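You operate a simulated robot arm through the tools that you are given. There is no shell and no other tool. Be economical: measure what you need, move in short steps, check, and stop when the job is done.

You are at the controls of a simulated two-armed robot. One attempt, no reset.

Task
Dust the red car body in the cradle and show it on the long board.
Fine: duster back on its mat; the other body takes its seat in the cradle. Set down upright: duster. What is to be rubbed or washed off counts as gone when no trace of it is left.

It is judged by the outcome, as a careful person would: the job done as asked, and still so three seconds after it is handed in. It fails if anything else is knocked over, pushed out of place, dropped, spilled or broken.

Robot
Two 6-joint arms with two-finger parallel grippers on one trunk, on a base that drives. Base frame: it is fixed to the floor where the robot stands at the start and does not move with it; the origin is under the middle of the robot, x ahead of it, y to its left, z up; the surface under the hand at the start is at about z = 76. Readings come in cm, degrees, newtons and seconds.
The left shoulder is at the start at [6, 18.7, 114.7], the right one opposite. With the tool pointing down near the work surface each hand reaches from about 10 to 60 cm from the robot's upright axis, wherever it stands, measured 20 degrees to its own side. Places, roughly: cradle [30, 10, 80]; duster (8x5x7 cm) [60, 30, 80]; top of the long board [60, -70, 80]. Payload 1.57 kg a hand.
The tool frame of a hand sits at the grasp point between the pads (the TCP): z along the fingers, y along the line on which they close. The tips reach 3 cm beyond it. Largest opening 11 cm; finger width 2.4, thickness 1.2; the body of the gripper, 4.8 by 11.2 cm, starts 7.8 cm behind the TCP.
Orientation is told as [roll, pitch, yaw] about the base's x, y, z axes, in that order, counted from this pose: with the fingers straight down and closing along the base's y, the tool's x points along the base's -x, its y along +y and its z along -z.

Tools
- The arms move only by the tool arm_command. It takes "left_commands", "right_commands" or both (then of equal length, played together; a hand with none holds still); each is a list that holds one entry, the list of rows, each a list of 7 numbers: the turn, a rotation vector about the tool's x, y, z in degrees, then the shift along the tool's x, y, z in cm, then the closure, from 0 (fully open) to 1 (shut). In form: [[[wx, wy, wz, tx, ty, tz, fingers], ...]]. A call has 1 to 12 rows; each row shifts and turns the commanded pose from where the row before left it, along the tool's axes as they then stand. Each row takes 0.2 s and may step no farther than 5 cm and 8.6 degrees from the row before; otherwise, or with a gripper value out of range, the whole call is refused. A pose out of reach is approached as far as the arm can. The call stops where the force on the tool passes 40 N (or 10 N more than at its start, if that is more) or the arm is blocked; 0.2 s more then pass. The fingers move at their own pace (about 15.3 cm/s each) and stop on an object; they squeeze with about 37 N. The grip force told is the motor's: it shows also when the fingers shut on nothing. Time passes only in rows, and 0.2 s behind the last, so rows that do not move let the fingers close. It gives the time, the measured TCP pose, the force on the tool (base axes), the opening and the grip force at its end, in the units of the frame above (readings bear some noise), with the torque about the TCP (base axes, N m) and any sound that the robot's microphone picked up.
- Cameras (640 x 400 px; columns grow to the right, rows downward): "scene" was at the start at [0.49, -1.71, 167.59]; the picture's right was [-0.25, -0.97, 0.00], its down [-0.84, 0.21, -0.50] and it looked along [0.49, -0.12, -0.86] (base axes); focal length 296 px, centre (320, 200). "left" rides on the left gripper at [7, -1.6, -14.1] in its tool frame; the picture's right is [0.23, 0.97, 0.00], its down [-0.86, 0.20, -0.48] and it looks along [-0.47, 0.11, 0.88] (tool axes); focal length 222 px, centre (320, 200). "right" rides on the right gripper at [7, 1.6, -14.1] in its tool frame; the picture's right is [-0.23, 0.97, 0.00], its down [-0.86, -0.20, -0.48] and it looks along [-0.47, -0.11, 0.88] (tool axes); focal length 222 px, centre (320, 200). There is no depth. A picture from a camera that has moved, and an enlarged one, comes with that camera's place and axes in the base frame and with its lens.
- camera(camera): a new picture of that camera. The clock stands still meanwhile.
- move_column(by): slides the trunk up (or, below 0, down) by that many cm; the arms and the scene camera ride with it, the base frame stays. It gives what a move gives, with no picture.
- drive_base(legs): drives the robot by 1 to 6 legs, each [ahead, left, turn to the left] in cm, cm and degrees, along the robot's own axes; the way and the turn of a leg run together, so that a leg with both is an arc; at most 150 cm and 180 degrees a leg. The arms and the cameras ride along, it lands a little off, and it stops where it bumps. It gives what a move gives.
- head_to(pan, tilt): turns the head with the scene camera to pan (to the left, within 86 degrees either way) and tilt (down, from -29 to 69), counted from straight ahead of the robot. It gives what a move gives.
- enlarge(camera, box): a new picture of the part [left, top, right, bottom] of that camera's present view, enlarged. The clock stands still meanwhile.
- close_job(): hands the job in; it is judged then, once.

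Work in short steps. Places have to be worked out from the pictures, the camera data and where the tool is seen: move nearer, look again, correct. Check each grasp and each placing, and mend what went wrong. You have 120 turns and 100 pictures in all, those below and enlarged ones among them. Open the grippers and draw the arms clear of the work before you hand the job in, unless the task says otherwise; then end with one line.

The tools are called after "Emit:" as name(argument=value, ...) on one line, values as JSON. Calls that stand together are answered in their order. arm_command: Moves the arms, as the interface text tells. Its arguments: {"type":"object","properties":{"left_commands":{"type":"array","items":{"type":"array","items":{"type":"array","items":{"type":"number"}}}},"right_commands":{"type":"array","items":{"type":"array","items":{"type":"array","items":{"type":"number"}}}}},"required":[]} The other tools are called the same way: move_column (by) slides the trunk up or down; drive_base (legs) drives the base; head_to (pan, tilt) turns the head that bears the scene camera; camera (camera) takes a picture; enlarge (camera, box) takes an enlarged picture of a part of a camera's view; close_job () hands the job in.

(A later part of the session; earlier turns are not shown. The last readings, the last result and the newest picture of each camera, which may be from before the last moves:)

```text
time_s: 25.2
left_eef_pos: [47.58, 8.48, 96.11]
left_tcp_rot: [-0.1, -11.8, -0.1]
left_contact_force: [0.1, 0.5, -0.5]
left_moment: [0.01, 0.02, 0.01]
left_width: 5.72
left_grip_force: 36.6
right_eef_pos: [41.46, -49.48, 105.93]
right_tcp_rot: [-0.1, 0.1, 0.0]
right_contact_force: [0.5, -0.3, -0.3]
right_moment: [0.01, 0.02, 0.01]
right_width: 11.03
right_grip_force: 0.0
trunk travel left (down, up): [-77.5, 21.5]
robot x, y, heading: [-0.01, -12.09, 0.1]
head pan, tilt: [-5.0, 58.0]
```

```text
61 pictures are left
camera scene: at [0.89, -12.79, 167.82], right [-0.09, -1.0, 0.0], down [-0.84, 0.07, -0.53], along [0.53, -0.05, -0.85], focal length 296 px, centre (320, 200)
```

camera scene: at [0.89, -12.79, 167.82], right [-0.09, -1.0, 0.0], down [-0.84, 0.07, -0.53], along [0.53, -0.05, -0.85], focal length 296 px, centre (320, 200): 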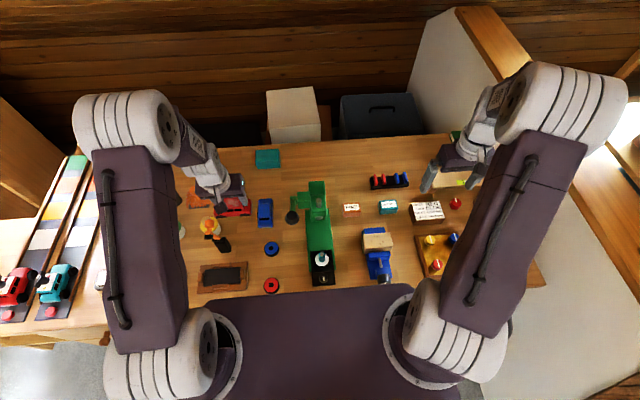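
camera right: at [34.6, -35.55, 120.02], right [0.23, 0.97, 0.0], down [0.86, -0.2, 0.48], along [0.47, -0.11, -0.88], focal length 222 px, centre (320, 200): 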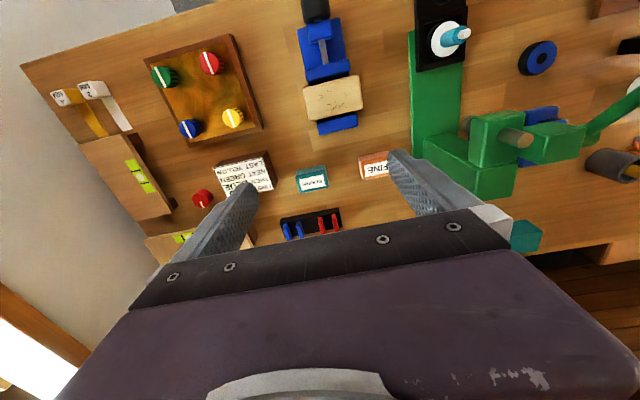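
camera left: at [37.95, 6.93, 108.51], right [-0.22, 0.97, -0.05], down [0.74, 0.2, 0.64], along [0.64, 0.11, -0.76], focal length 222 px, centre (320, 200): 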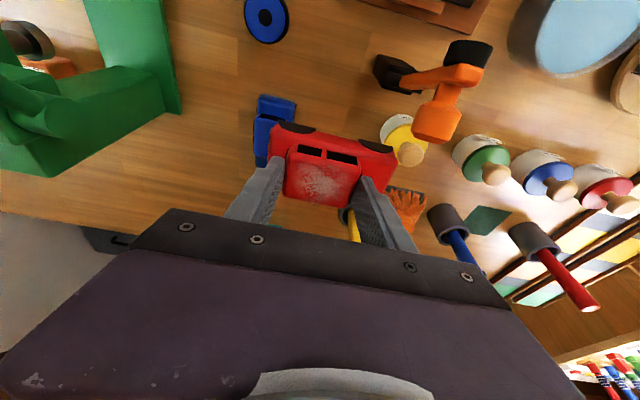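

An orange tool on a stand reaches z≈94 near [42,15]; I raise the body to clear it and go round to above the cradle.

Emit:
arm_command(left_commands=[[[0, 0, 0, -0.68, 0, -3.27, 0.6], [0, 0, 0, -0.68, 0, -3.27, 0.6], [0, 0, 0, -0.68, 0, -3.27, 0.6], [0, 0, 0, 3.92, 0, -0.82, 0.6], [0, 0, 0, 3.92, 0, -0.82, 0.6], [0, 0, 0, 3.92, 0, -0.82, 0.6], [0, 0, 0, 3.92, 0, -0.82, 0.6], [0, 0, 0, 0, 2.9, 0, 0.6], [0, 0, 0, 0, 2.9, 0, 0.6], [0, 0, 0, 0, 0, 0, 0.6]]])

Emit:
camera(camera="left")

Emit:
enlarge(camera="scene", box=[160, 160, 320, 300])

```text
time_s: 27.4
left_eef_pos: [32.0, 14.45, 106.28]
left_tcp_rot: [-0.2, -11.7, -0.1]
left_contact_force: [0.1, -0.9, -0.1]
left_moment: [-0.01, 0.0, 0.01]
left_width: 5.72
left_grip_force: 36.3
left hand out of reach, approached as far as the arm can: row 7
right_eef_pos: [41.63, -49.41, 105.93]
right_tcp_rot: [0.1, 0.0, 0.0]
right_contact_force: [-0.1, 0.4, -0.2]
right_moment: [0.04, -0.04, 0.04]
right_width: 11.0
right_grip_force: 0.0
trunk travel left (down, up): [-77.5, 21.5]
robot x, y, heading: [-0.04, -12.25, -0.1]
head pan, tilt: [-5.0, 58.0]
```

```text
60 pictures are left
camera left: at [22.36, 12.96, 118.68], right [-0.22, 0.97, -0.05], down [0.74, 0.2, 0.64], along [0.64, 0.11, -0.77], focal length 222 px, centre (320, 200)
```

left: 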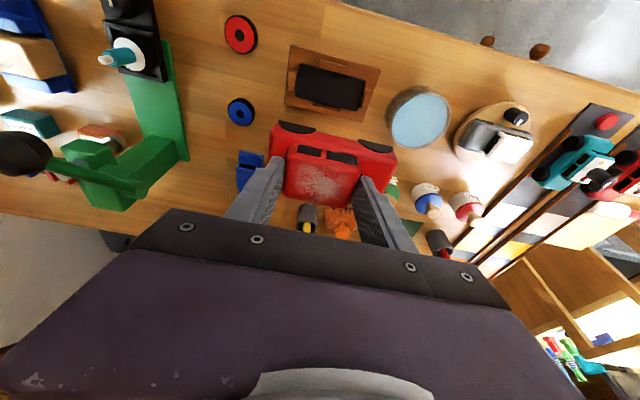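

```text
2.86 times, centred on (240, 230) of scene
camera zoom: at [0.8, -12.88, 167.82], right [-0.09, -1.0, 0.0], down [-0.84, 0.07, -0.53], along [0.53, -0.05, -0.85], focal length 847 px, centre (549, 114)
```

zoom: 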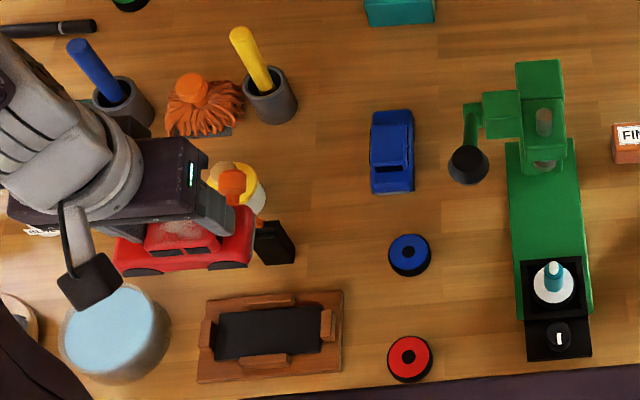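

The black part's nearest extent is x≈37.5, so a vertical descent over the cradle clears it. I lower to z≈92 and check alignment.

Emit:
arm_command(left_commands=[[[0, 0, 0, 0.84, 0, 3.4, 0.6], [0, 0, 0, 0.84, 0, 3.4, 0.6], [0, 0, 0, 0.84, 0, 3.4, 0.6], [0, 0, 0, 0.84, 0, 3.4, 0.6], [0, 0, 0, 0, 0, 0, 0.6]]])

Emit:
enlarge(camera="left", box=[220, 60, 460, 210])

Emit:
enlarge(camera="scene", box=[180, 210, 280, 300])

```text
time_s: 28.6
left_eef_pos: [32.27, 13.95, 97.95]
left_tcp_rot: [-0.5, -11.6, 0.0]
left_contact_force: [0.0, -0.5, -0.7]
left_moment: [0.01, -0.02, -0.02]
left_width: 5.72
left_grip_force: 37.4
left hand out of reach, approached as far as the arm can: row 2, 3, 4
right_eef_pos: [41.58, -49.36, 105.96]
right_tcp_rot: [0.0, -0.1, 0.1]
right_contact_force: [0.0, -0.4, 0.1]
right_moment: [0.0, -0.03, -0.01]
right_width: 11.0
right_grip_force: 0.1
trunk travel left (down, up): [-77.5, 21.5]
robot x, y, heading: [0.12, -12.0, -0.1]
head pan, tilt: [-5.0, 58.0]
```

```text
2.67 times, centred on (340, 135) of left
camera zoom: at [22.74, 12.52, 110.38], right [-0.22, 0.97, -0.05], down [0.74, 0.2, 0.64], along [0.63, 0.1, -0.77], focal length 592 px, centre (267, 373)
```

zoom: 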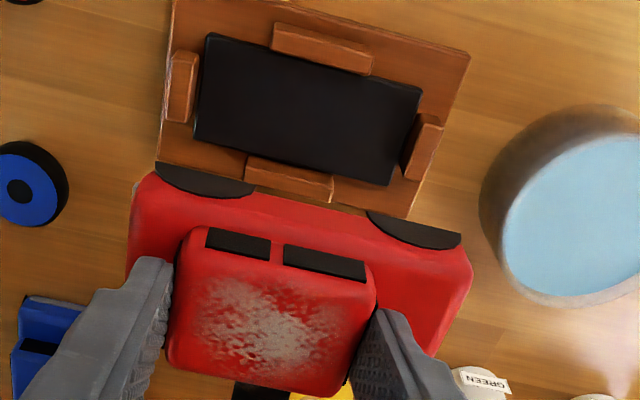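

```text
4.44 times, centred on (230, 255) of scene
camera zoom: at [0.74, -12.83, 167.82], right [-0.09, -1.0, 0.0], down [-0.84, 0.07, -0.53], along [0.53, -0.05, -0.85], focal length 1318 px, centre (720, -44)
```

zoom: 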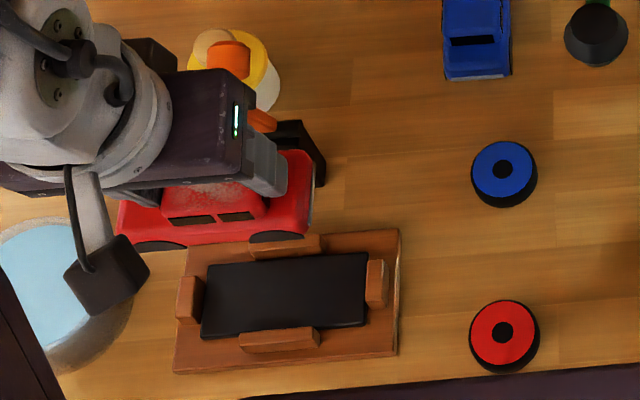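

The arm can't fold that close with the base here. I drive the base back 10 cm and left 12 cm, the hand staying high.

Emit:
drive_base(legs=[[-10, 0, 0], [0, 12, 0]])

```text
time_s: 30.6
left_eef_pos: [22.2, 25.87, 97.85]
left_tcp_rot: [-0.5, -11.6, 0.1]
left_contact_force: [-0.4, 0.5, -1.0]
left_moment: [-0.04, 0.0, -0.02]
left_width: 5.7
left_grip_force: 37.0
right_eef_pos: [31.54, -37.56, 105.86]
right_tcp_rot: [0.0, 0.0, 0.1]
right_contact_force: [-0.4, -0.9, 0.5]
right_moment: [0.01, -0.03, 0.02]
right_width: 11.0
right_grip_force: 0.0
trunk travel left (down, up): [-77.5, 21.5]
robot x, y, heading: [-10.29, -0.46, 0.2]
head pan, tilt: [-5.0, 58.0]
```

Now I move the hand over the cradle and lower to z≈91.

Emit:
arm_command(left_commands=[[[0, 0, 0, -2.3, -2.9, 0.47, 0.6], [0, 0, 0, -2.3, -2.9, 0.47, 0.6], [0, 0, 0, -2.3, -2.9, 0.47, 0.6], [0, 0, 0, -2.2, -2.9, 0.47, 0.6], [0, 0, 0, 0.71, 0, 3.4, 0.6], [0, 0, 0, 0.71, 0, 3.4, 0.6], [0, 0, 0, 0, 0, 0, 0.6]]])

Emit:
enlarge(camera="left", box=[220, 60, 460, 210])

Emit:
enlarge(camera="scene", box=[220, 150, 330, 230])

```text
time_s: 32.1
left_eef_pos: [30.76, 16.84, 94.13]
left_tcp_rot: [-1.5, -11.1, -0.7]
left_contact_force: [0.2, -0.2, -0.5]
left_moment: [-0.01, -0.01, 0.03]
left_width: 5.69
left_grip_force: 37.0
left hand out of reach, approached as far as the arm can: row 3, 5, 6
right_eef_pos: [31.7, -37.59, 105.89]
right_tcp_rot: [0.0, 0.0, 0.1]
right_contact_force: [-0.1, -0.3, -0.6]
right_moment: [0.04, -0.01, -0.02]
right_width: 11.01
right_grip_force: 0.0
trunk travel left (down, up): [-77.5, 21.5]
robot x, y, heading: [-10.19, -0.14, 0.2]
head pan, tilt: [-5.0, 58.0]
```

```text
2.67 times, centred on (340, 135) of left
camera zoom: at [21.23, 15.67, 106.72], right [-0.21, 0.98, -0.07], down [0.75, 0.2, 0.63], along [0.63, 0.08, -0.77], focal length 592 px, centre (267, 373)
```

zoom: 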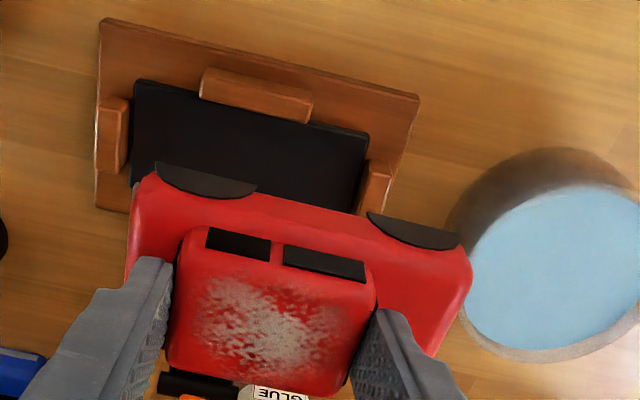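

```text
5.00 times, centred on (275, 190) of scene
camera zoom: at [-9.15, -1.0, 167.82], right [-0.09, -1.0, 0.0], down [-0.85, 0.07, -0.53], along [0.53, -0.05, -0.85], focal length 1482 px, centre (545, 250)
```

zoom: 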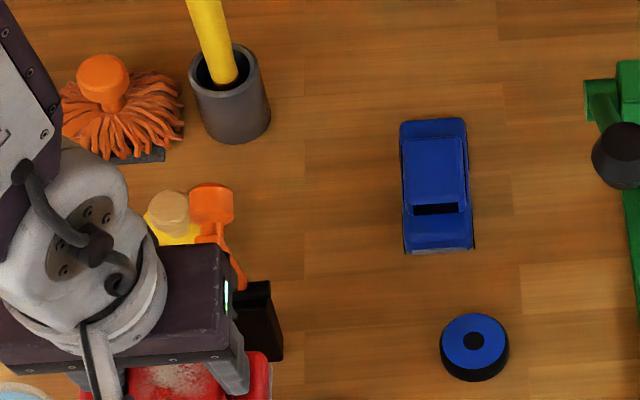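

The lean-back seems to be the limiting factor. I turn the tool upright (the body tilts ~12°, it can pivot level in the grip when pressed down) and retry the position above the cradle.

Emit:
arm_command(left_commands=[[[0, 4, 0, 0, 0, -2, 0.6], [0, 4, 0, 0, 0, 0, 0.6], [0, 3.2, 0, 0, 0, 0, 0.6], [0, 0, 0, 0, 0, 0, 0.6]]])

```text
time_s: 33.1
left_eef_pos: [30.88, 17.05, 94.35]
left_tcp_rot: [-2.4, -10.9, -0.5]
left_contact_force: [-0.3, 0.2, -1.5]
left_moment: [-0.02, -0.01, 0.0]
left_width: 5.68
left_grip_force: 37.1
left hand out of reach, approached as far as the arm can: row 1, 2, 3
right_eef_pos: [31.51, -37.48, 105.89]
right_tcp_rot: [0.1, 0.0, 0.1]
right_contact_force: [0.7, 0.5, 0.1]
right_moment: [0.01, 0.03, -0.03]
right_width: 10.99
right_grip_force: 0.1
trunk travel left (down, up): [-77.5, 21.5]
robot x, y, heading: [-10.12, -0.43, 0.2]
head pan, tilt: [-5.0, 58.0]
```

The arm looks stuck at some limit; I back upward to see whether it regains the commanded upright pose.

Emit:
arm_command(left_commands=[[[0, 0, 0, 0, 0, -4, 0.6], [0, 0, 0, 0, 0, -4, 0.6], [0, 0, 0, -3, 0, -4, 0.6], [0, 0, 0, -3, 0, 0, 0.6], [0, 0, 0, 0, 0, 0, 0.6]]])

Emit:
camera(camera="scene")

```text
time_s: 34.4
left_eef_pos: [34.73, 17.17, 105.82]
left_tcp_rot: [-2.3, -10.9, -0.7]
left_contact_force: [0.2, 0.3, -1.2]
left_moment: [-0.02, 0.0, 0.01]
left_width: 5.71
left_grip_force: 37.1
left hand out of reach, approached as far as the arm can: row 1
right_eef_pos: [31.53, -37.51, 105.93]
right_tcp_rot: [-0.1, 0.0, 0.1]
right_contact_force: [0.3, -0.7, -0.4]
right_moment: [-0.01, -0.01, 0.03]
right_width: 11.02
right_grip_force: 0.1
trunk travel left (down, up): [-77.5, 21.5]
robot x, y, heading: [-10.2, -0.11, 0.3]
head pan, tilt: [-5.0, 58.0]
```

```text
54 pictures are left
camera scene: at [-9.27, -0.96, 167.82], right [-0.09, -1.0, 0.0], down [-0.84, 0.07, -0.53], along [0.53, -0.05, -0.85], focal length 296 px, centre (320, 200)
```

scene: 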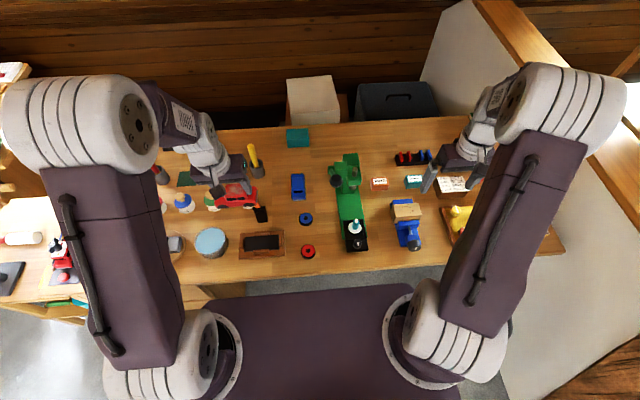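

Now it is in a free region. I set the tool upright here, then test lowering.

Emit:
arm_command(left_commands=[[[-1, 4, 0, 0, 0, 0, 0.6], [-1.3, 4, 0, 0, 0, 0, 0.6], [0, 3, -0.6, 0, 0, 0, 0.6], [0, 0, 0, 2, -2, 2, 0.6], [0, 0, 0, 1, -0.8, 3, 0.6], [0, 0, 0, 0, 0, 3, 0.6], [0, 0, 0, 0, 0, 3, 0.6], [0, 0, 0, 0, 0, 0, 0.6]]])

```text
time_s: 36.1
left_eef_pos: [31.6, 14.41, 95.01]
left_tcp_rot: [0.0, 0.1, -0.1]
left_contact_force: [-0.3, 0.1, -1.1]
left_moment: [0.01, -0.01, 0.01]
left_width: 5.72
left_grip_force: 36.8
right_eef_pos: [31.44, -37.5, 105.94]
right_tcp_rot: [0.0, 0.1, 0.1]
right_contact_force: [-0.2, -0.9, 1.3]
right_moment: [0.01, 0.0, -0.06]
right_width: 10.99
right_grip_force: 0.1
trunk travel left (down, up): [-77.5, 21.5]
robot x, y, heading: [-9.87, -0.49, 0.3]
head pan, tilt: [-5.0, 58.0]
```

Upright works here. I'd rather lower it level, so I drive back 12 cm more to have the arm extended, then restore the 12° lean above the cradle.

Emit:
arm_command(left_commands=[[[0, 0, 0, 0, 0, -4, 0.6], [0, 0, 0, 0, 0, -3, 0.6]]])

Emit:
drive_base(legs=[[-12, 0, 0]])

Emit:
arm_command(left_commands=[[[0, 0, 0, -4, 0, 0, 0.6], [0, 0, 0, -4, 0, 0, 0.6], [0, 0, 0, -4, 0, 0, 0.6], [0, -4, 0, 0, 0, 0, 0.6], [0, -4, 0, 0, 0, 0, 0.6], [0, -3.9, 0, 0, 0, 0, 0.6], [0, 0, 0, 0.61, 0, 2.94, 0.6], [0, 0, 0, 0.61, 0, 2.94, 0.6], [0, 0, 0, 0.61, 0, 2.94, 0.6], [0, 0, 0, 0, 0, 0, 0.6]]])

```text
time_s: 36.8
left_eef_pos: [31.7, 14.39, 102.03]
left_tcp_rot: [0.0, 0.0, -0.3]
left_contact_force: [0.3, -0.2, -0.9]
left_moment: [0.01, -0.01, 0.01]
left_width: 5.69
left_grip_force: 37.0
right_eef_pos: [31.42, -37.38, 105.85]
right_tcp_rot: [-0.1, 0.0, 0.2]
right_contact_force: [-0.1, -0.7, -0.1]
right_moment: [0.03, -0.01, 0.01]
right_width: 10.99
right_grip_force: 0.1
trunk travel left (down, up): [-77.5, 21.5]
robot x, y, heading: [-10.29, -0.45, -0.1]
head pan, tilt: [-5.0, 58.0]
```

```text
time_s: 38.0
left_eef_pos: [19.94, 14.55, 101.9]
left_tcp_rot: [0.0, 0.1, -0.1]
left_contact_force: [-0.4, -0.1, -0.6]
left_moment: [-0.04, -0.01, 0.02]
left_width: 5.69
left_grip_force: 36.8
right_eef_pos: [19.88, -37.49, 105.77]
right_tcp_rot: [0.1, 0.0, 0.2]
right_contact_force: [-0.3, -0.5, -0.4]
right_moment: [0.01, -0.01, -0.01]
right_width: 10.98
right_grip_force: 0.0
trunk travel left (down, up): [-77.5, 21.5]
robot x, y, heading: [-22.03, -0.43, 0.1]
head pan, tilt: [-5.0, 58.0]
```

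```text
time_s: 40.2
left_eef_pos: [31.82, 14.48, 93.06]
left_tcp_rot: [0.0, -11.8, -0.1]
left_contact_force: [-0.2, -0.2, -1.3]
left_moment: [-0.02, -0.01, 0.01]
left_width: 5.7
left_grip_force: 37.0
right_eef_pos: [19.73, -37.49, 105.77]
right_tcp_rot: [0.1, 0.0, 0.2]
right_contact_force: [1.0, 0.3, 0.1]
right_moment: [0.02, 0.01, -0.01]
right_width: 10.97
right_grip_force: 0.0
trunk travel left (down, up): [-77.5, 21.5]
robot x, y, heading: [-21.81, -0.2, 0.1]
head pan, tilt: [-5.0, 58.0]
```

Works without limits now. I check alignment with the cradle.

Emit:
enlarge(camera="left", box=[220, 60, 460, 210])

Emit:
enlarge(camera="scene", box=[210, 170, 310, 240])

```text
2.67 times, centred on (340, 135) of left
camera zoom: at [22.15, 12.81, 105.39], right [-0.22, 0.97, -0.05], down [0.74, 0.2, 0.64], along [0.64, 0.11, -0.76], focal length 592 px, centre (267, 373)
```

zoom: 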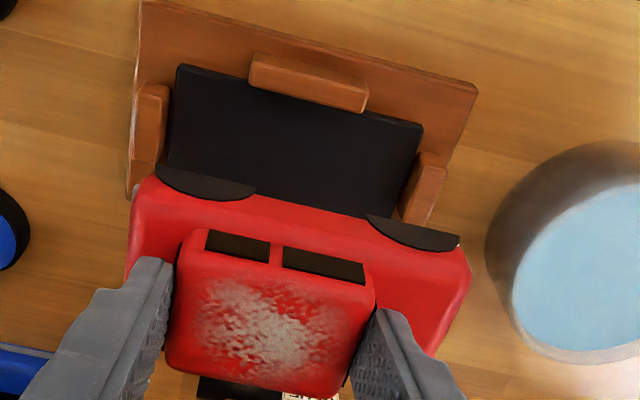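

```text
5.71 times, centred on (260, 205) of scene
camera zoom: at [-21.08, -0.98, 167.82], right [-0.08, -1.0, 0.0], down [-0.85, 0.07, -0.53], along [0.53, -0.04, -0.85], focal length 1694 px, centre (663, 171)
```

zoom: 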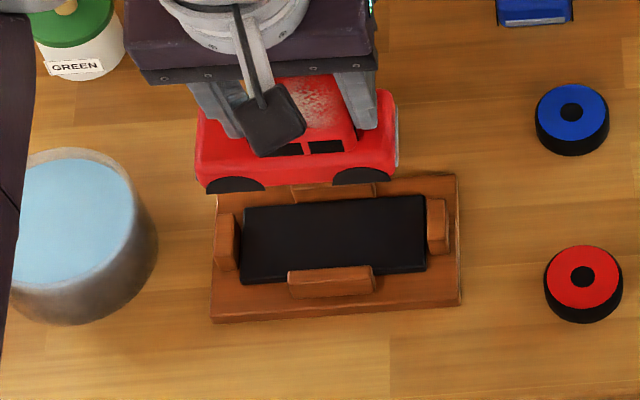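

The body needs about -0.6 in x and -0.25 in y. I correct and lower to just above the cheeks.

Emit:
arm_command(left_commands=[[[0, 0, 0, 0.95, -0.25, 3.12, 0.6], [0, 0, 0, 0.95, 0, 3.12, 0.6], [0, 0, 0, 0, 0, 0, 0.6]]])

Emit:
enlarge(camera="left", box=[220, 80, 400, 210])

Emit:
enlarge(camera="scene", box=[215, 180, 285, 230])

```text
time_s: 41.0
left_eef_pos: [31.18, 14.31, 86.42]
left_tcp_rot: [0.0, -11.9, 0.0]
left_contact_force: [-0.1, 0.8, -0.8]
left_moment: [-0.01, -0.01, 0.03]
left_width: 5.7
left_grip_force: 36.9
right_eef_pos: [19.59, -37.42, 105.94]
right_tcp_rot: [0.0, 0.0, 0.2]
right_contact_force: [-1.4, 0.6, 0.5]
right_moment: [-0.01, 0.0, -0.02]
right_width: 10.99
right_grip_force: 0.1
trunk travel left (down, up): [-77.5, 21.5]
robot x, y, heading: [-21.9, -0.63, 0.2]
head pan, tilt: [-5.0, 58.0]
```

```text
3.08 times, centred on (310, 145) of left
camera zoom: at [21.57, 12.67, 98.93], right [-0.22, 0.97, -0.05], down [0.74, 0.2, 0.64], along [0.64, 0.11, -0.76], focal length 684 px, centre (351, 369)
```

zoom: 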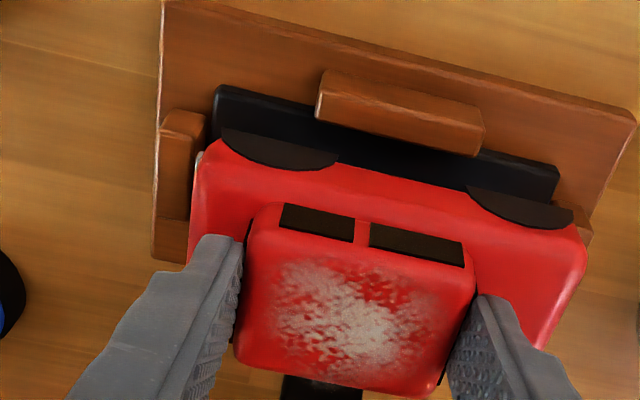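

```text
8.00 times, centred on (250, 205) of scene
camera zoom: at [-21.14, -0.98, 167.82], right [-0.08, -1.0, 0.0], down [-0.84, 0.07, -0.53], along [0.53, -0.04, -0.85], focal length 2372 px, centre (880, 160)
```

zoom: 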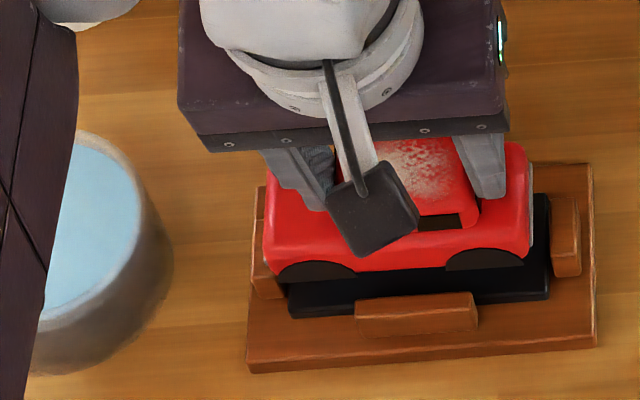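

Nearly aligned (≈0.15 in x left). I lower in small steps watching force.

Emit:
arm_command(left_commands=[[[0, 0, 0, 0.35, 0, 1.0, 0.6], [0, 0, 0, 0.08, 0, 0.39, 0.6], [0, 0, 0, 0.08, 0, 0.39, 0.6], [0, 0, 0, 0, 0, 0, 0.6]]])

Emit:
enlarge(camera="scene", box=[215, 180, 285, 230])

```text
time_s: 42.0
left_eef_pos: [31.2, 14.18, 84.65]
left_tcp_rot: [0.0, -11.8, -0.1]
left_contact_force: [0.4, 0.2, -1.2]
left_moment: [0.0, 0.02, 0.02]
left_width: 5.7
left_grip_force: 37.1
right_eef_pos: [19.73, -37.37, 105.91]
right_tcp_rot: [0.0, 0.1, 0.2]
right_contact_force: [-0.6, 0.1, 0.4]
right_moment: [0.01, 0.02, -0.02]
right_width: 10.99
right_grip_force: 0.0
trunk travel left (down, up): [-77.5, 21.5]
robot x, y, heading: [-22.01, -0.55, 0.0]
head pan, tilt: [-5.0, 58.0]
```

```text
8.00 times, centred on (250, 205) of scene
camera zoom: at [-21.06, -0.97, 167.82], right [-0.08, -1.0, 0.0], down [-0.85, 0.07, -0.53], along [0.53, -0.04, -0.85], focal length 2372 px, centre (880, 160)
```

zoom: 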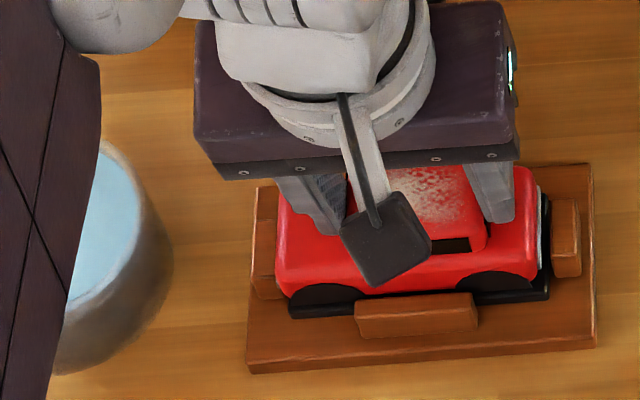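

Aligned between the cheeks; continue down in small steps until contact.

Emit:
arm_command(left_commands=[[[0, 0, 0, 0.06, 0, 0.3, 0.6], [0, 0, 0, 0.06, 0, 0.3, 0.6], [0, 0, 0, 0, 0, 0, 0.6]]])

Emit:
enlarge(camera="left", box=[220, 80, 400, 210])

```text
time_s: 42.8
left_eef_pos: [31.06, 14.13, 84.25]
left_tcp_rot: [-0.1, -12.2, -0.1]
left_contact_force: [1.3, 2.9, 17.3]
left_moment: [0.27, 0.31, -0.09]
left_width: 5.71
left_grip_force: 36.7
right_eef_pos: [19.61, -37.54, 105.98]
right_tcp_rot: [0.0, -0.1, 0.2]
right_contact_force: [0.9, -0.8, 0.1]
right_moment: [-0.03, -0.01, 0.02]
right_width: 11.01
right_grip_force: 0.1
trunk travel left (down, up): [-77.5, 21.5]
robot x, y, heading: [-22.29, -0.33, 0.1]
head pan, tilt: [-5.0, 58.0]
```

```text
3.08 times, centred on (310, 145) of left
camera zoom: at [21.45, 12.54, 96.65], right [-0.22, 0.97, -0.05], down [0.74, 0.2, 0.65], along [0.64, 0.11, -0.76], focal length 684 px, centre (351, 369)
```

zoom: 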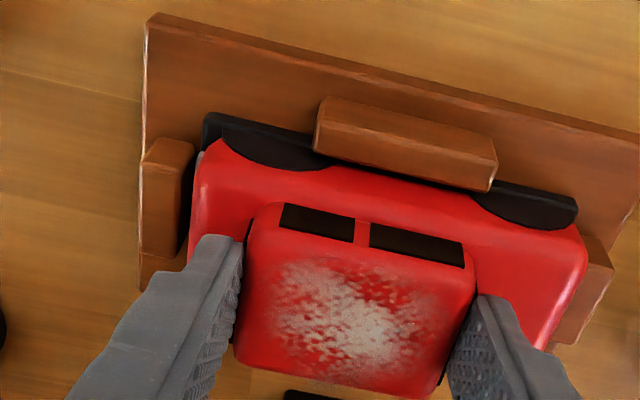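

Contact 17 N at tcp z 84.25, i.e. on the pad. I open slightly, back off along the axis and inspect.

Emit:
arm_command(left_commands=[[[0, 0, 0, 0, 0, 0, 0.36], [0, 0, 0, 0, 0, 0, 0.36], [0, 0, 0, 0, 0, -3, 0.36], [0, 0, 0, 0, 0, -4, 0.36], [0, 0, 0, 0, 0, -4, 0.36], [0, 0, 0, 0, 0, -3, 0.36]]])

Emit:
enlarge(camera="left", box=[220, 60, 420, 200])

Emit:
enlarge(camera="scene", box=[215, 180, 285, 230])

```text
time_s: 44.2
left_eef_pos: [28.22, 14.17, 98.03]
left_tcp_rot: [0.0, -11.8, -0.1]
left_contact_force: [-0.1, -0.2, 0.2]
left_moment: [0.0, 0.02, 0.02]
left_width: 7.04
left_grip_force: 0.1
right_eef_pos: [19.75, -37.5, 105.86]
right_tcp_rot: [0.1, 0.1, 0.2]
right_contact_force: [-0.6, -0.3, 0.3]
right_moment: [0.0, -0.01, -0.01]
right_width: 11.0
right_grip_force: 0.0
trunk travel left (down, up): [-77.5, 21.5]
robot x, y, heading: [-21.93, -0.45, 0.3]
head pan, tilt: [-5.0, 58.0]
```

```text
2.86 times, centred on (320, 130) of left
camera zoom: at [18.56, 12.57, 110.31], right [-0.22, 0.97, -0.05], down [0.74, 0.2, 0.64], along [0.64, 0.11, -0.76], focal length 635 px, centre (320, 400)
```

zoom: 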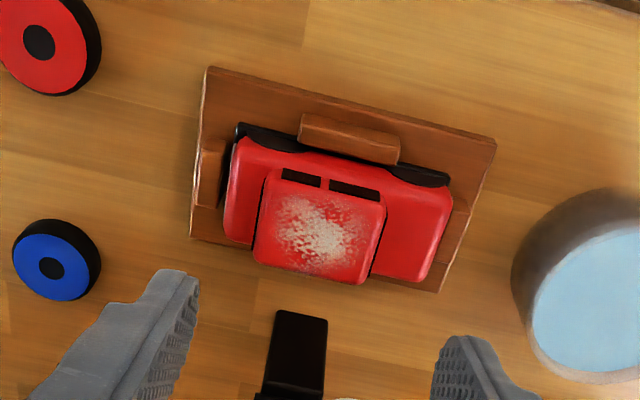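

```text
8.00 times, centred on (250, 205) of scene
camera zoom: at [-21.17, -0.98, 167.81], right [-0.08, -1.0, 0.0], down [-0.84, 0.07, -0.53], along [0.53, -0.04, -0.85], focal length 2372 px, centre (880, 160)
```

zoom: 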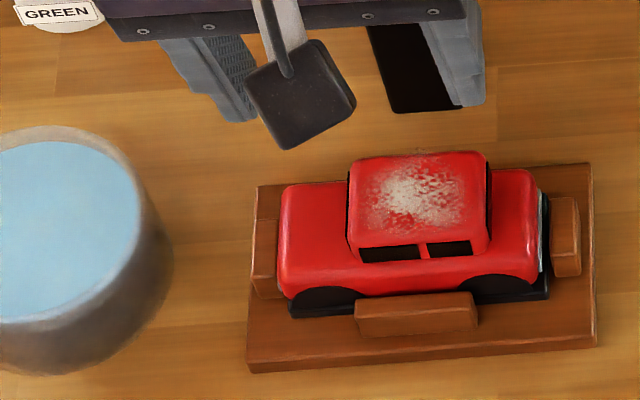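

Red body is seated in the cradle. Now the duster: I set the hand upright and high, then drive toward it.

Emit:
arm_command(left_commands=[[[0, 4, 0, 0, 0, -3, 0.36], [0, 4, 0, 0, 0, -3, 0.36], [0, 3.9, 0, 0, 0, -3, 0.36], [0, 0, 0, 0, 0, 0, 0.36]]])

Emit:
drive_base(legs=[[0, 12, 0], [23, 0, 0]])

Emit:
camera(camera="left")

```text
time_s: 45.2
left_eef_pos: [27.04, 14.14, 106.87]
left_tcp_rot: [0.0, 0.1, -0.1]
left_contact_force: [-1.4, 0.1, 0.6]
left_moment: [0.03, -0.02, -0.04]
left_width: 7.04
left_grip_force: 0.1
right_eef_pos: [19.72, -37.3, 105.86]
right_tcp_rot: [0.1, 0.0, 0.2]
right_contact_force: [0.2, -0.8, -1.1]
right_moment: [0.02, 0.0, 0.0]
right_width: 11.02
right_grip_force: 0.0
trunk travel left (down, up): [-77.5, 21.5]
robot x, y, heading: [-21.94, 0.02, 0.2]
head pan, tilt: [-5.0, 58.0]
```

```text
time_s: 47.8
left_eef_pos: [49.74, 26.63, 106.73]
left_tcp_rot: [0.0, 0.0, 0.3]
left_contact_force: [-0.8, 0.0, 0.2]
left_moment: [0.0, -0.01, -0.01]
left_width: 7.03
left_grip_force: 0.1
right_eef_pos: [42.79, -24.97, 106.02]
right_tcp_rot: [0.1, -0.1, 0.6]
right_contact_force: [-0.6, 0.7, 0.0]
right_moment: [0.02, 0.0, 0.01]
right_width: 11.0
right_grip_force: 0.0
trunk travel left (down, up): [-77.5, 21.5]
robot x, y, heading: [0.91, 11.95, 0.6]
head pan, tilt: [-5.0, 58.0]
```

```text
45 pictures are left
camera left: at [42.82, 24.9, 120.9], right [-0.23, 0.97, 0.0], down [0.85, 0.2, 0.48], along [0.47, 0.11, -0.88], focal length 222 px, centre (320, 200)
```

left: 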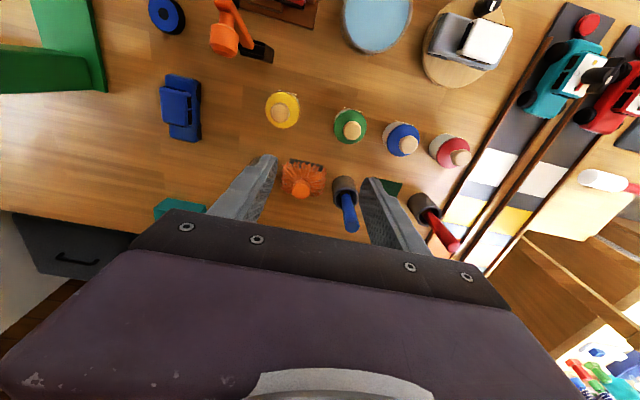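

Duster knob is about [61.4,25.5]. I move above it at z≈97.

Emit:
arm_command(left_commands=[[[0, 0, 0, -4, -0.6, 0, 0.36], [0, 0, 0, -4, -0.5, 0, 0.36], [0, 0, 0, -3.7, 0, 1, 0.36], [0, 0, 0, 0, 0, 4, 0.36], [0, 0, 0, 0, 0, 4, 0.36], [0, 0, 0, 0, 0, 0, 0.36]]])

Emit:
enlarge(camera="left", box=[220, 70, 420, 210])

Emit:
enlarge(camera="scene", box=[180, 130, 340, 250])

```text
time_s: 49.1
left_eef_pos: [60.44, 25.53, 97.36]
left_tcp_rot: [0.0, -0.1, 0.3]
left_contact_force: [0.1, -0.5, -0.2]
left_moment: [0.01, -0.03, -0.03]
left_width: 7.03
left_grip_force: 0.0
left hand out of reach, approached as far as the arm can: row 3
right_eef_pos: [42.88, -25.01, 105.83]
right_tcp_rot: [0.0, 0.0, 0.5]
right_contact_force: [-0.8, 0.9, 0.2]
right_moment: [-0.02, 0.03, 0.01]
right_width: 11.0
right_grip_force: 0.1
trunk travel left (down, up): [-77.5, 21.5]
robot x, y, heading: [0.79, 11.76, 0.6]
head pan, tilt: [-5.0, 58.0]
```

```text
2.86 times, centred on (320, 140) of left
camera zoom: at [53.55, 23.94, 111.68], right [-0.23, 0.97, 0.0], down [0.85, 0.2, 0.48], along [0.46, 0.11, -0.88], focal length 635 px, centre (320, 371)
```

zoom: 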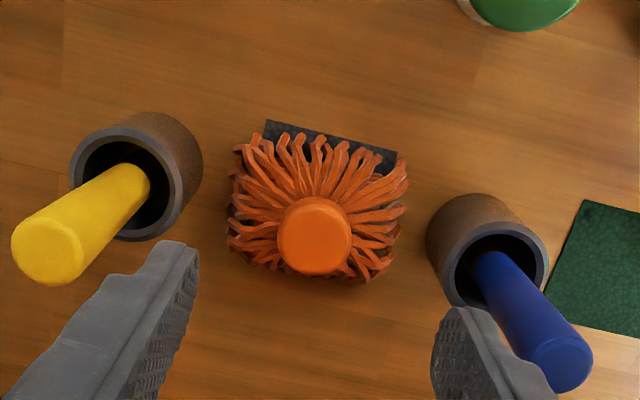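

```text
3.33 times, centred on (260, 190) of scene
camera zoom: at [1.82, 11.13, 167.82], right [-0.08, -1.0, 0.0], down [-0.85, 0.07, -0.53], along [0.53, -0.04, -0.85], focal length 988 px, centre (520, 233)
```

zoom: 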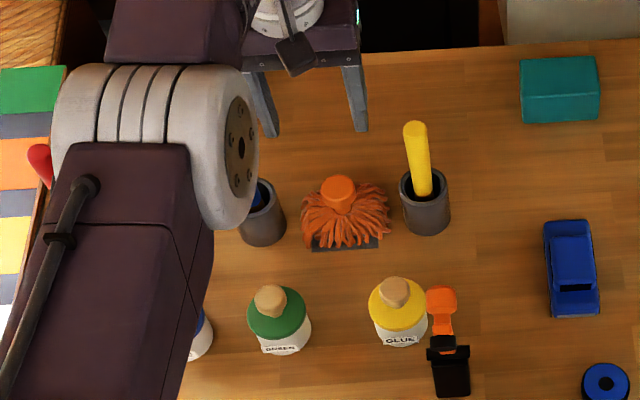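

Knob top is at [61.7,25.6,83.3] and reach is marginal, so I drive ahead 4 cm.

Emit:
drive_base(legs=[[4, 0, 0]])

```text
time_s: 50.0
left_eef_pos: [63.88, 25.61, 97.87]
left_tcp_rot: [0.0, -0.3, 0.4]
left_contact_force: [-0.8, 1.4, -0.1]
left_moment: [0.01, -0.03, 0.0]
left_width: 7.04
left_grip_force: 0.0
right_eef_pos: [46.2, -25.03, 106.09]
right_tcp_rot: [0.0, -0.2, 0.5]
right_contact_force: [0.4, 0.6, 0.2]
right_moment: [0.02, -0.04, 0.0]
right_width: 11.0
right_grip_force: 0.0
trunk travel left (down, up): [-77.5, 21.5]
robot x, y, heading: [4.79, 11.67, 0.7]
head pan, tilt: [-5.0, 58.0]
```

No bump. I go to x=61.7 and lower to z≈86.5.

Emit:
arm_command(left_commands=[[[0, 0, 0, 2.2, 0, 3, 0.36], [0, 0, 0, 0, 0, 4, 0.36], [0, 0, 0, 0, 0, 4, 0.36], [0, 0, 0, 0, 0, 0, 0.36]]])

Emit:
enlarge(camera="left", box=[220, 70, 420, 210])

```text
time_s: 51.0
left_eef_pos: [62.08, 25.69, 86.6]
left_tcp_rot: [0.0, 0.0, 0.3]
left_contact_force: [-0.2, 0.1, 0.3]
left_moment: [-0.05, -0.03, 0.02]
left_width: 7.02
left_grip_force: 0.1
right_eef_pos: [46.52, -25.07, 106.01]
right_tcp_rot: [0.0, -0.1, 0.5]
right_contact_force: [0.1, 0.0, -0.5]
right_moment: [0.02, -0.03, 0.01]
right_width: 11.01
right_grip_force: 0.0
trunk travel left (down, up): [-77.5, 21.5]
robot x, y, heading: [4.74, 11.88, 0.6]
head pan, tilt: [-5.0, 58.0]
```

```text
2.86 times, centred on (320, 140) of left
camera zoom: at [55.14, 24.17, 100.75], right [-0.23, 0.97, 0.0], down [0.85, 0.2, 0.48], along [0.47, 0.11, -0.88], focal length 635 px, centre (320, 371)
```

zoom: 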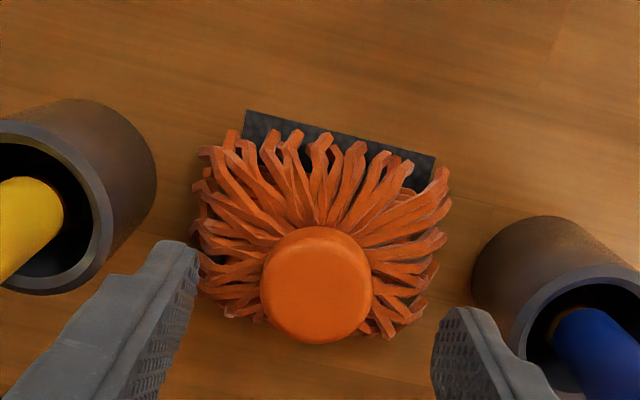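

Knob is ~0.65 cm nearer the robot. I correct, lower 2.6 cm and close.

Emit:
arm_command(left_commands=[[[0, 0, 0, 0.65, 0, 0, 0.36], [0, 0, 0, 0, 0, 1.3, 0.36], [0, 0, 0, 0, 0, 1.3, 0.36], [0, 0, 0, 0, 0, 0, 0.6], [0, 0, 0, 0, 0, 0, 0.8], [0, 0, 0, 0, 0, 0, 0.8], [0, 0, 0, 0, 0, 0, 0.8]]])

Emit:
enlarge(camera="left", box=[220, 70, 420, 210])

```text
time_s: 52.6
left_eef_pos: [61.44, 25.71, 83.9]
left_tcp_rot: [-0.1, 0.0, 0.4]
left_contact_force: [-0.1, 0.3, -0.5]
left_moment: [0.02, 0.03, -0.03]
left_width: 3.45
left_grip_force: 37.5
right_eef_pos: [46.73, -25.05, 105.88]
right_tcp_rot: [0.0, 0.0, 0.6]
right_contact_force: [-0.3, -0.3, -0.7]
right_moment: [0.02, 0.01, -0.04]
right_width: 11.01
right_grip_force: 0.2
trunk travel left (down, up): [-77.5, 21.5]
robot x, y, heading: [5.15, 12.09, 0.3]
head pan, tilt: [-5.0, 58.0]
```

```text
2.86 times, centred on (320, 140) of left
camera zoom: at [54.53, 24.12, 98.05], right [-0.23, 0.97, 0.0], down [0.85, 0.2, 0.48], along [0.46, 0.11, -0.88], focal length 635 px, centre (320, 371)
```

zoom: 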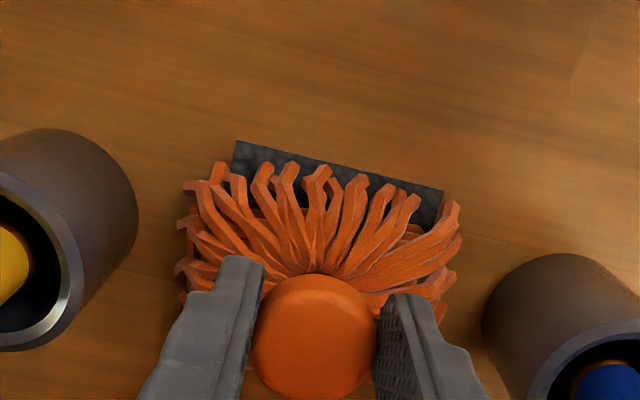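

Knob gripped (3.45 cm); return pose is [61.44,25.71,83.9]. I lift straight up.

Emit:
arm_command(left_commands=[[[0, 0, 0, 0, 0, -1, 0.8], [0, 0, 0, 0, 0, -4, 0.8], [0, 0, 0, 0, 0, -4, 0.8], [0, 0, 0, 0, 0, -4, 0.8], [0, 0, 0, 0, 0, -4, 0.8], [0, 0, 0, 2, 0, -4, 0.8], [0, 0, 0, 4, 0, -2, 0.8], [0, 0, 0, 0, 0, 0, 0.8]]])

Emit:
camera(camera="left")

```text
time_s: 54.4
left_eef_pos: [55.46, 25.53, 106.92]
left_tcp_rot: [0.0, 0.1, 0.3]
left_contact_force: [0.7, -1.1, -2.0]
left_moment: [0.0, 0.05, 0.02]
left_width: 3.45
left_grip_force: 37.3
right_eef_pos: [46.84, -24.91, 105.91]
right_tcp_rot: [0.0, 0.1, 0.5]
right_contact_force: [0.0, -0.1, 0.0]
right_moment: [0.03, 0.04, -0.01]
right_width: 11.0
right_grip_force: 0.0
trunk travel left (down, up): [-77.5, 21.5]
robot x, y, heading: [4.86, 11.79, 0.6]
head pan, tilt: [-5.0, 58.0]
```

```text
40 pictures are left
camera left: at [48.67, 23.88, 121.03], right [-0.23, 0.97, 0.0], down [0.85, 0.2, 0.48], along [0.46, 0.11, -0.88], focal length 222 px, centre (320, 200)
```

left: 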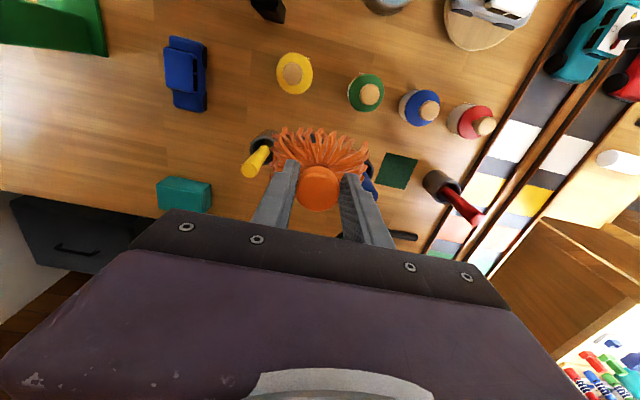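

Duster is held. I drive back so that the cradle is in comfortable reach.

Emit:
drive_base(legs=[[-17, 0, 0], [0, -12, 0]])

```text
time_s: 56.7
left_eef_pos: [38.46, 13.56, 106.92]
left_tcp_rot: [-0.1, 0.0, 0.2]
left_contact_force: [0.3, 0.0, -0.6]
left_moment: [-0.01, 0.01, 0.01]
left_width: 3.47
left_grip_force: 37.1
right_eef_pos: [29.62, -37.02, 105.98]
right_tcp_rot: [-0.2, 0.1, 0.4]
right_contact_force: [0.4, 0.2, -0.1]
right_moment: [0.01, -0.01, 0.02]
right_width: 11.02
right_grip_force: 0.1
trunk travel left (down, up): [-77.5, 21.5]
robot x, y, heading: [-12.39, -0.18, 0.3]
head pan, tilt: [-5.0, 58.0]
```

Now over the roof: x to 31.6, y to 14.1, then down to z≈92.5 and check.

Emit:
arm_command(left_commands=[[[0, 0, 0, 3.5, 0.3, 0, 0.8], [0, 0, 0, 3.4, 0.3, 0, 0.8], [0, 0, 0, 0, 0, 4, 0.8], [0, 0, 0, 0, 0, 4, 0.8], [0, 0, 0, 0, 0, 4, 0.8], [0, 0, 0, 0, 0, 2.4, 0.8], [0, 0, 0, 0, 0, 0, 0.8]]])

Emit:
enlarge(camera="scene", box=[200, 160, 320, 240])

```text
time_s: 58.3
left_eef_pos: [31.67, 13.84, 92.55]
left_tcp_rot: [0.0, 0.0, 0.2]
left_contact_force: [0.0, 0.4, -1.8]
left_moment: [-0.01, 0.03, 0.02]
left_width: 3.44
left_grip_force: 37.2
right_eef_pos: [29.64, -37.13, 106.0]
right_tcp_rot: [0.0, 0.0, 0.4]
right_contact_force: [0.5, 0.0, -0.3]
right_moment: [0.02, 0.05, 0.01]
right_width: 11.0
right_grip_force: 0.0
trunk travel left (down, up): [-77.5, 21.5]
robot x, y, heading: [-11.92, -0.43, 0.6]
head pan, tilt: [-5.0, 58.0]
```

```text
5.00 times, centred on (260, 200) of scene
camera zoom: at [-11.32, -0.89, 167.82], right [-0.08, -1.0, 0.0], down [-0.85, 0.07, -0.53], along [0.53, -0.04, -0.85], focal length 1482 px, centre (620, 200)
```

zoom: 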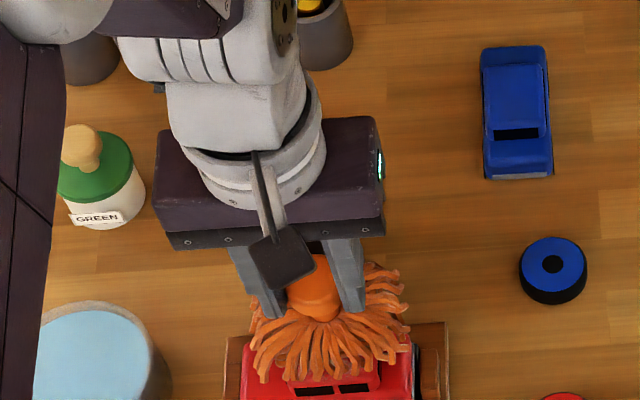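

Centred over the roof. I lower in small steps to find contact.

Emit:
arm_command(left_commands=[[[0, 0, 0, 0, 0, 0.6, 0.8], [0, 0, 0, 0, 0, 0.5, 0.8], [0, 0, 0, 0, 0, 0.4, 0.8], [0, 0, 0, 0, 0, 0.3, 0.8], [0, 0, 0, 0, 0, 0, 0.8]]])

```text
time_s: 59.5
left_eef_pos: [31.61, 13.9, 90.66]
left_tcp_rot: [0.1, -0.1, 0.2]
left_contact_force: [0.3, -0.6, -1.4]
left_moment: [-0.04, 0.01, 0.0]
left_width: 3.46
left_grip_force: 37.0
right_eef_pos: [29.72, -37.14, 105.9]
right_tcp_rot: [0.0, -0.1, 0.5]
right_contact_force: [-0.1, -0.4, 0.7]
right_moment: [-0.03, -0.02, -0.01]
right_width: 10.98
right_grip_force: 0.1
trunk travel left (down, up): [-77.5, 21.5]
robot x, y, heading: [-12.34, -0.47, 0.4]
head pan, tilt: [-5.0, 58.0]
```

Emit:
arm_command(left_commands=[[[0, 0, 0, 0, 0, 0.2, 0.8], [0, 0, 0, 0, 0, 0.2, 0.8], [0, 0, 0, 0, 0, 0.2, 0.8], [0, 0, 0, 0, 0, 0, 0.8]]])

```text
time_s: 60.6
left_eef_pos: [31.55, 13.94, 90.46]
left_tcp_rot: [0.0, -0.4, 0.2]
left_contact_force: [-5.5, 1.8, 27.1]
left_moment: [0.22, 0.62, -0.02]
left_width: 3.43
left_grip_force: 37.1
right_eef_pos: [29.41, -37.25, 106.02]
right_tcp_rot: [0.0, -0.2, 0.6]
right_contact_force: [0.6, 0.9, -0.7]
right_moment: [-0.01, 0.01, 0.02]
right_width: 11.0
right_grip_force: 0.0
trunk travel left (down, up): [-77.5, 21.5]
robot x, y, heading: [-11.7, -0.39, 0.4]
head pan, tilt: [-5.0, 58.0]
stopped in row 4 (left hand): the force on the tool passed its limit at 41 N (the readings are from after the stop); the commanded pose is now the measured one
```

Contact found at z≈90.5 (roof ≈83). I stroke along y with light pressure.

Emit:
arm_command(left_commands=[[[0, 0, 0, 0, 0, 0, 0.8], [0, 0, 0, 0, 1, 0, 0.8], [0, 0, 0, 0, 1, 0, 0.8], [0, 0, 0, 0, 1, 0, 0.8], [0, 0, 0, 0, -1.5, 0, 0.8], [0, 0, 0, 0, -1.5, 0, 0.8], [0, 0, 0, 0, -1.5, 0, 0.8], [0, 0, 0, 0, -1.5, 0, 0.8], [0, 0, 0, 0, 1.5, 0, 0.8], [0, 0, 0, 0, 1.5, 0, 0.8], [0, 0, 0, 0, 0, 0, 0.8]]])

Emit:
enlarge(camera="scene", box=[220, 190, 300, 245])

```text
time_s: 63.0
left_eef_pos: [31.77, 13.85, 90.3]
left_tcp_rot: [0.2, -0.4, 0.1]
left_contact_force: [0.5, -4.8, 25.9]
left_moment: [-0.31, -0.41, -0.14]
left_width: 3.44
left_grip_force: 36.9
right_eef_pos: [29.42, -37.46, 105.94]
right_tcp_rot: [0.2, -0.2, 0.5]
right_contact_force: [0.3, 0.7, 0.2]
right_moment: [0.0, 0.01, 0.0]
right_width: 11.01
right_grip_force: 0.1
trunk travel left (down, up): [-77.5, 21.5]
robot x, y, heading: [-12.26, -0.4, 0.6]
head pan, tilt: [-5.0, 58.0]
```

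```text
7.27 times, centred on (260, 218) of scene
camera zoom: at [-11.6, -1.27, 167.81], right [-0.08, -1.0, 0.0], down [-0.84, 0.07, -0.53], along [0.53, -0.04, -0.85], focal length 2156 px, centre (756, 73)
```

zoom: 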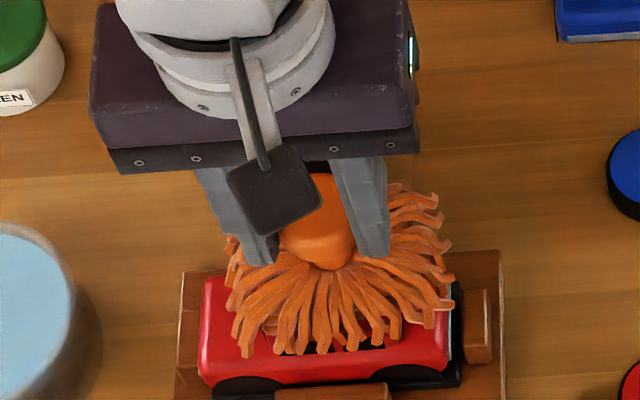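

Good rubbing contact. I stroke a second round shifted in x both ways, then lift to inspect.

Emit:
arm_command(left_commands=[[[0, 0, 0, 0.8, 0, -0.1, 0.8], [0, 0, 0, 0, 1.5, 0, 0.8], [0, 0, 0, 0, 1.5, 0, 0.8], [0, 0, 0, -0.8, -1.5, 0, 0.8], [0, 0, 0, -0.8, -1.5, 0, 0.8], [0, 0, 0, 0, -1.5, 0, 0.8], [0, 0, 0, 0, -1.5, 0, 0.8], [0, 0, 0, 0.4, 1.5, 0, 0.8], [0, 0, 0, 0.4, 1.5, 0, 0.8], [0, 0, 0, 0, 0, -3, 0.8], [0, 0, 0, 0, 0, -4, 0.8], [0, 0, 0, 4, 0, -2, 0.8]]])

Emit:
enlarge(camera="scene", box=[220, 190, 300, 245])

```text
time_s: 65.6
left_eef_pos: [27.56, 13.76, 99.55]
left_tcp_rot: [0.0, -0.3, 0.3]
left_contact_force: [0.0, 0.3, -0.4]
left_moment: [0.02, -0.03, 0.02]
left_width: 3.44
left_grip_force: 36.8
right_eef_pos: [29.58, -37.09, 105.98]
right_tcp_rot: [0.0, -0.1, 0.5]
right_contact_force: [0.4, -0.1, -0.9]
right_moment: [-0.01, -0.02, 0.01]
right_width: 11.01
right_grip_force: 0.0
trunk travel left (down, up): [-77.5, 21.5]
robot x, y, heading: [-12.45, -0.14, 0.3]
head pan, tilt: [-5.0, 58.0]
```

```text
7.27 times, centred on (260, 218) of scene
camera zoom: at [-11.53, -0.83, 167.81], right [-0.08, -1.0, 0.0], down [-0.84, 0.07, -0.53], along [0.53, -0.04, -0.85], focal length 2156 px, centre (756, 73)
```

zoom: 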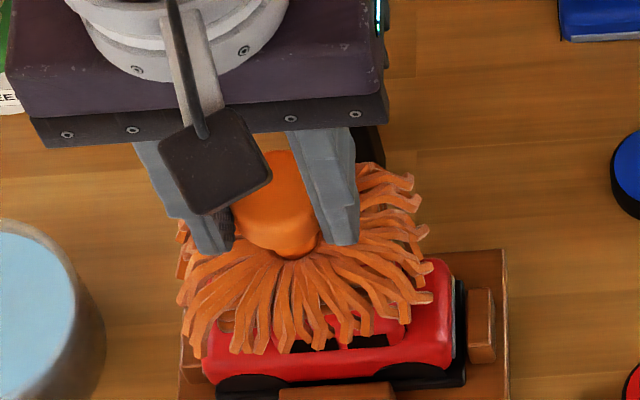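

Roof is hidden behind the duster; I move the duster up and aside to look.

Emit:
arm_command(left_commands=[[[0, 0, 0, 0, 0, -4, 0.8], [0, 0, 0, 0, 4, -3, 0.8], [0, 0, 0, 0, 4, 0, 0.8], [0, 0, 0, -3, 3, 0, 0.8]]])

Emit:
enlarge(camera="scene", box=[220, 190, 300, 245])

```text
time_s: 66.6
left_eef_pos: [30.77, 24.92, 106.46]
left_tcp_rot: [-0.1, -0.2, 0.1]
left_contact_force: [0.3, -0.4, -0.4]
left_moment: [0.01, 0.05, -0.01]
left_width: 3.44
left_grip_force: 36.7
right_eef_pos: [29.79, -37.12, 105.73]
right_tcp_rot: [0.0, 0.2, 0.5]
right_contact_force: [-0.5, -0.6, 0.0]
right_moment: [0.01, 0.05, 0.0]
right_width: 11.0
right_grip_force: 0.0
trunk travel left (down, up): [-77.5, 21.5]
robot x, y, heading: [-12.48, -0.27, 0.3]
head pan, tilt: [-5.0, 58.0]
```

```text
7.27 times, centred on (260, 218) of scene
camera zoom: at [-11.03, -0.85, 167.82], right [-0.08, -1.0, 0.0], down [-0.85, 0.07, -0.53], along [0.53, -0.04, -0.85], focal length 2156 px, centre (756, 73)
```

zoom: 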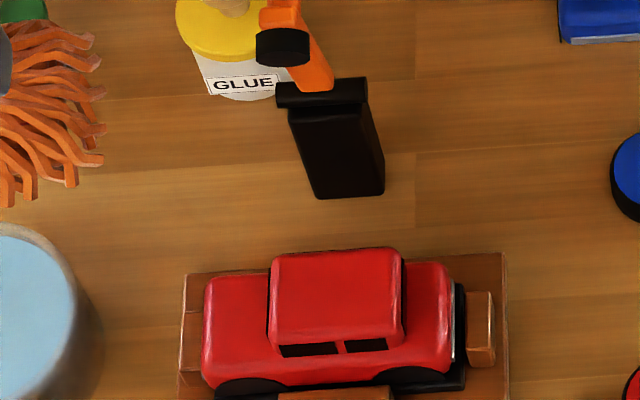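

Roof is completely clean and the body is still seated. Now I take the duster back to its mat.

Emit:
drive_base(legs=[[0, 12, 0], [17.3, 0, 0]])

```text
time_s: 68.9
left_eef_pos: [47.26, 36.91, 106.74]
left_tcp_rot: [0.0, -0.4, 0.3]
left_contact_force: [-0.6, 0.6, -1.1]
left_moment: [0.02, -0.01, -0.01]
left_width: 3.4
left_grip_force: 37.2
right_eef_pos: [46.3, -24.99, 106.09]
right_tcp_rot: [0.0, -0.1, 0.5]
right_contact_force: [0.6, 0.9, -0.1]
right_moment: [0.0, -0.03, 0.03]
right_width: 10.99
right_grip_force: 0.0
trunk travel left (down, up): [-77.5, 21.5]
robot x, y, heading: [4.76, 12.11, 0.5]
head pan, tilt: [-5.0, 58.0]
```

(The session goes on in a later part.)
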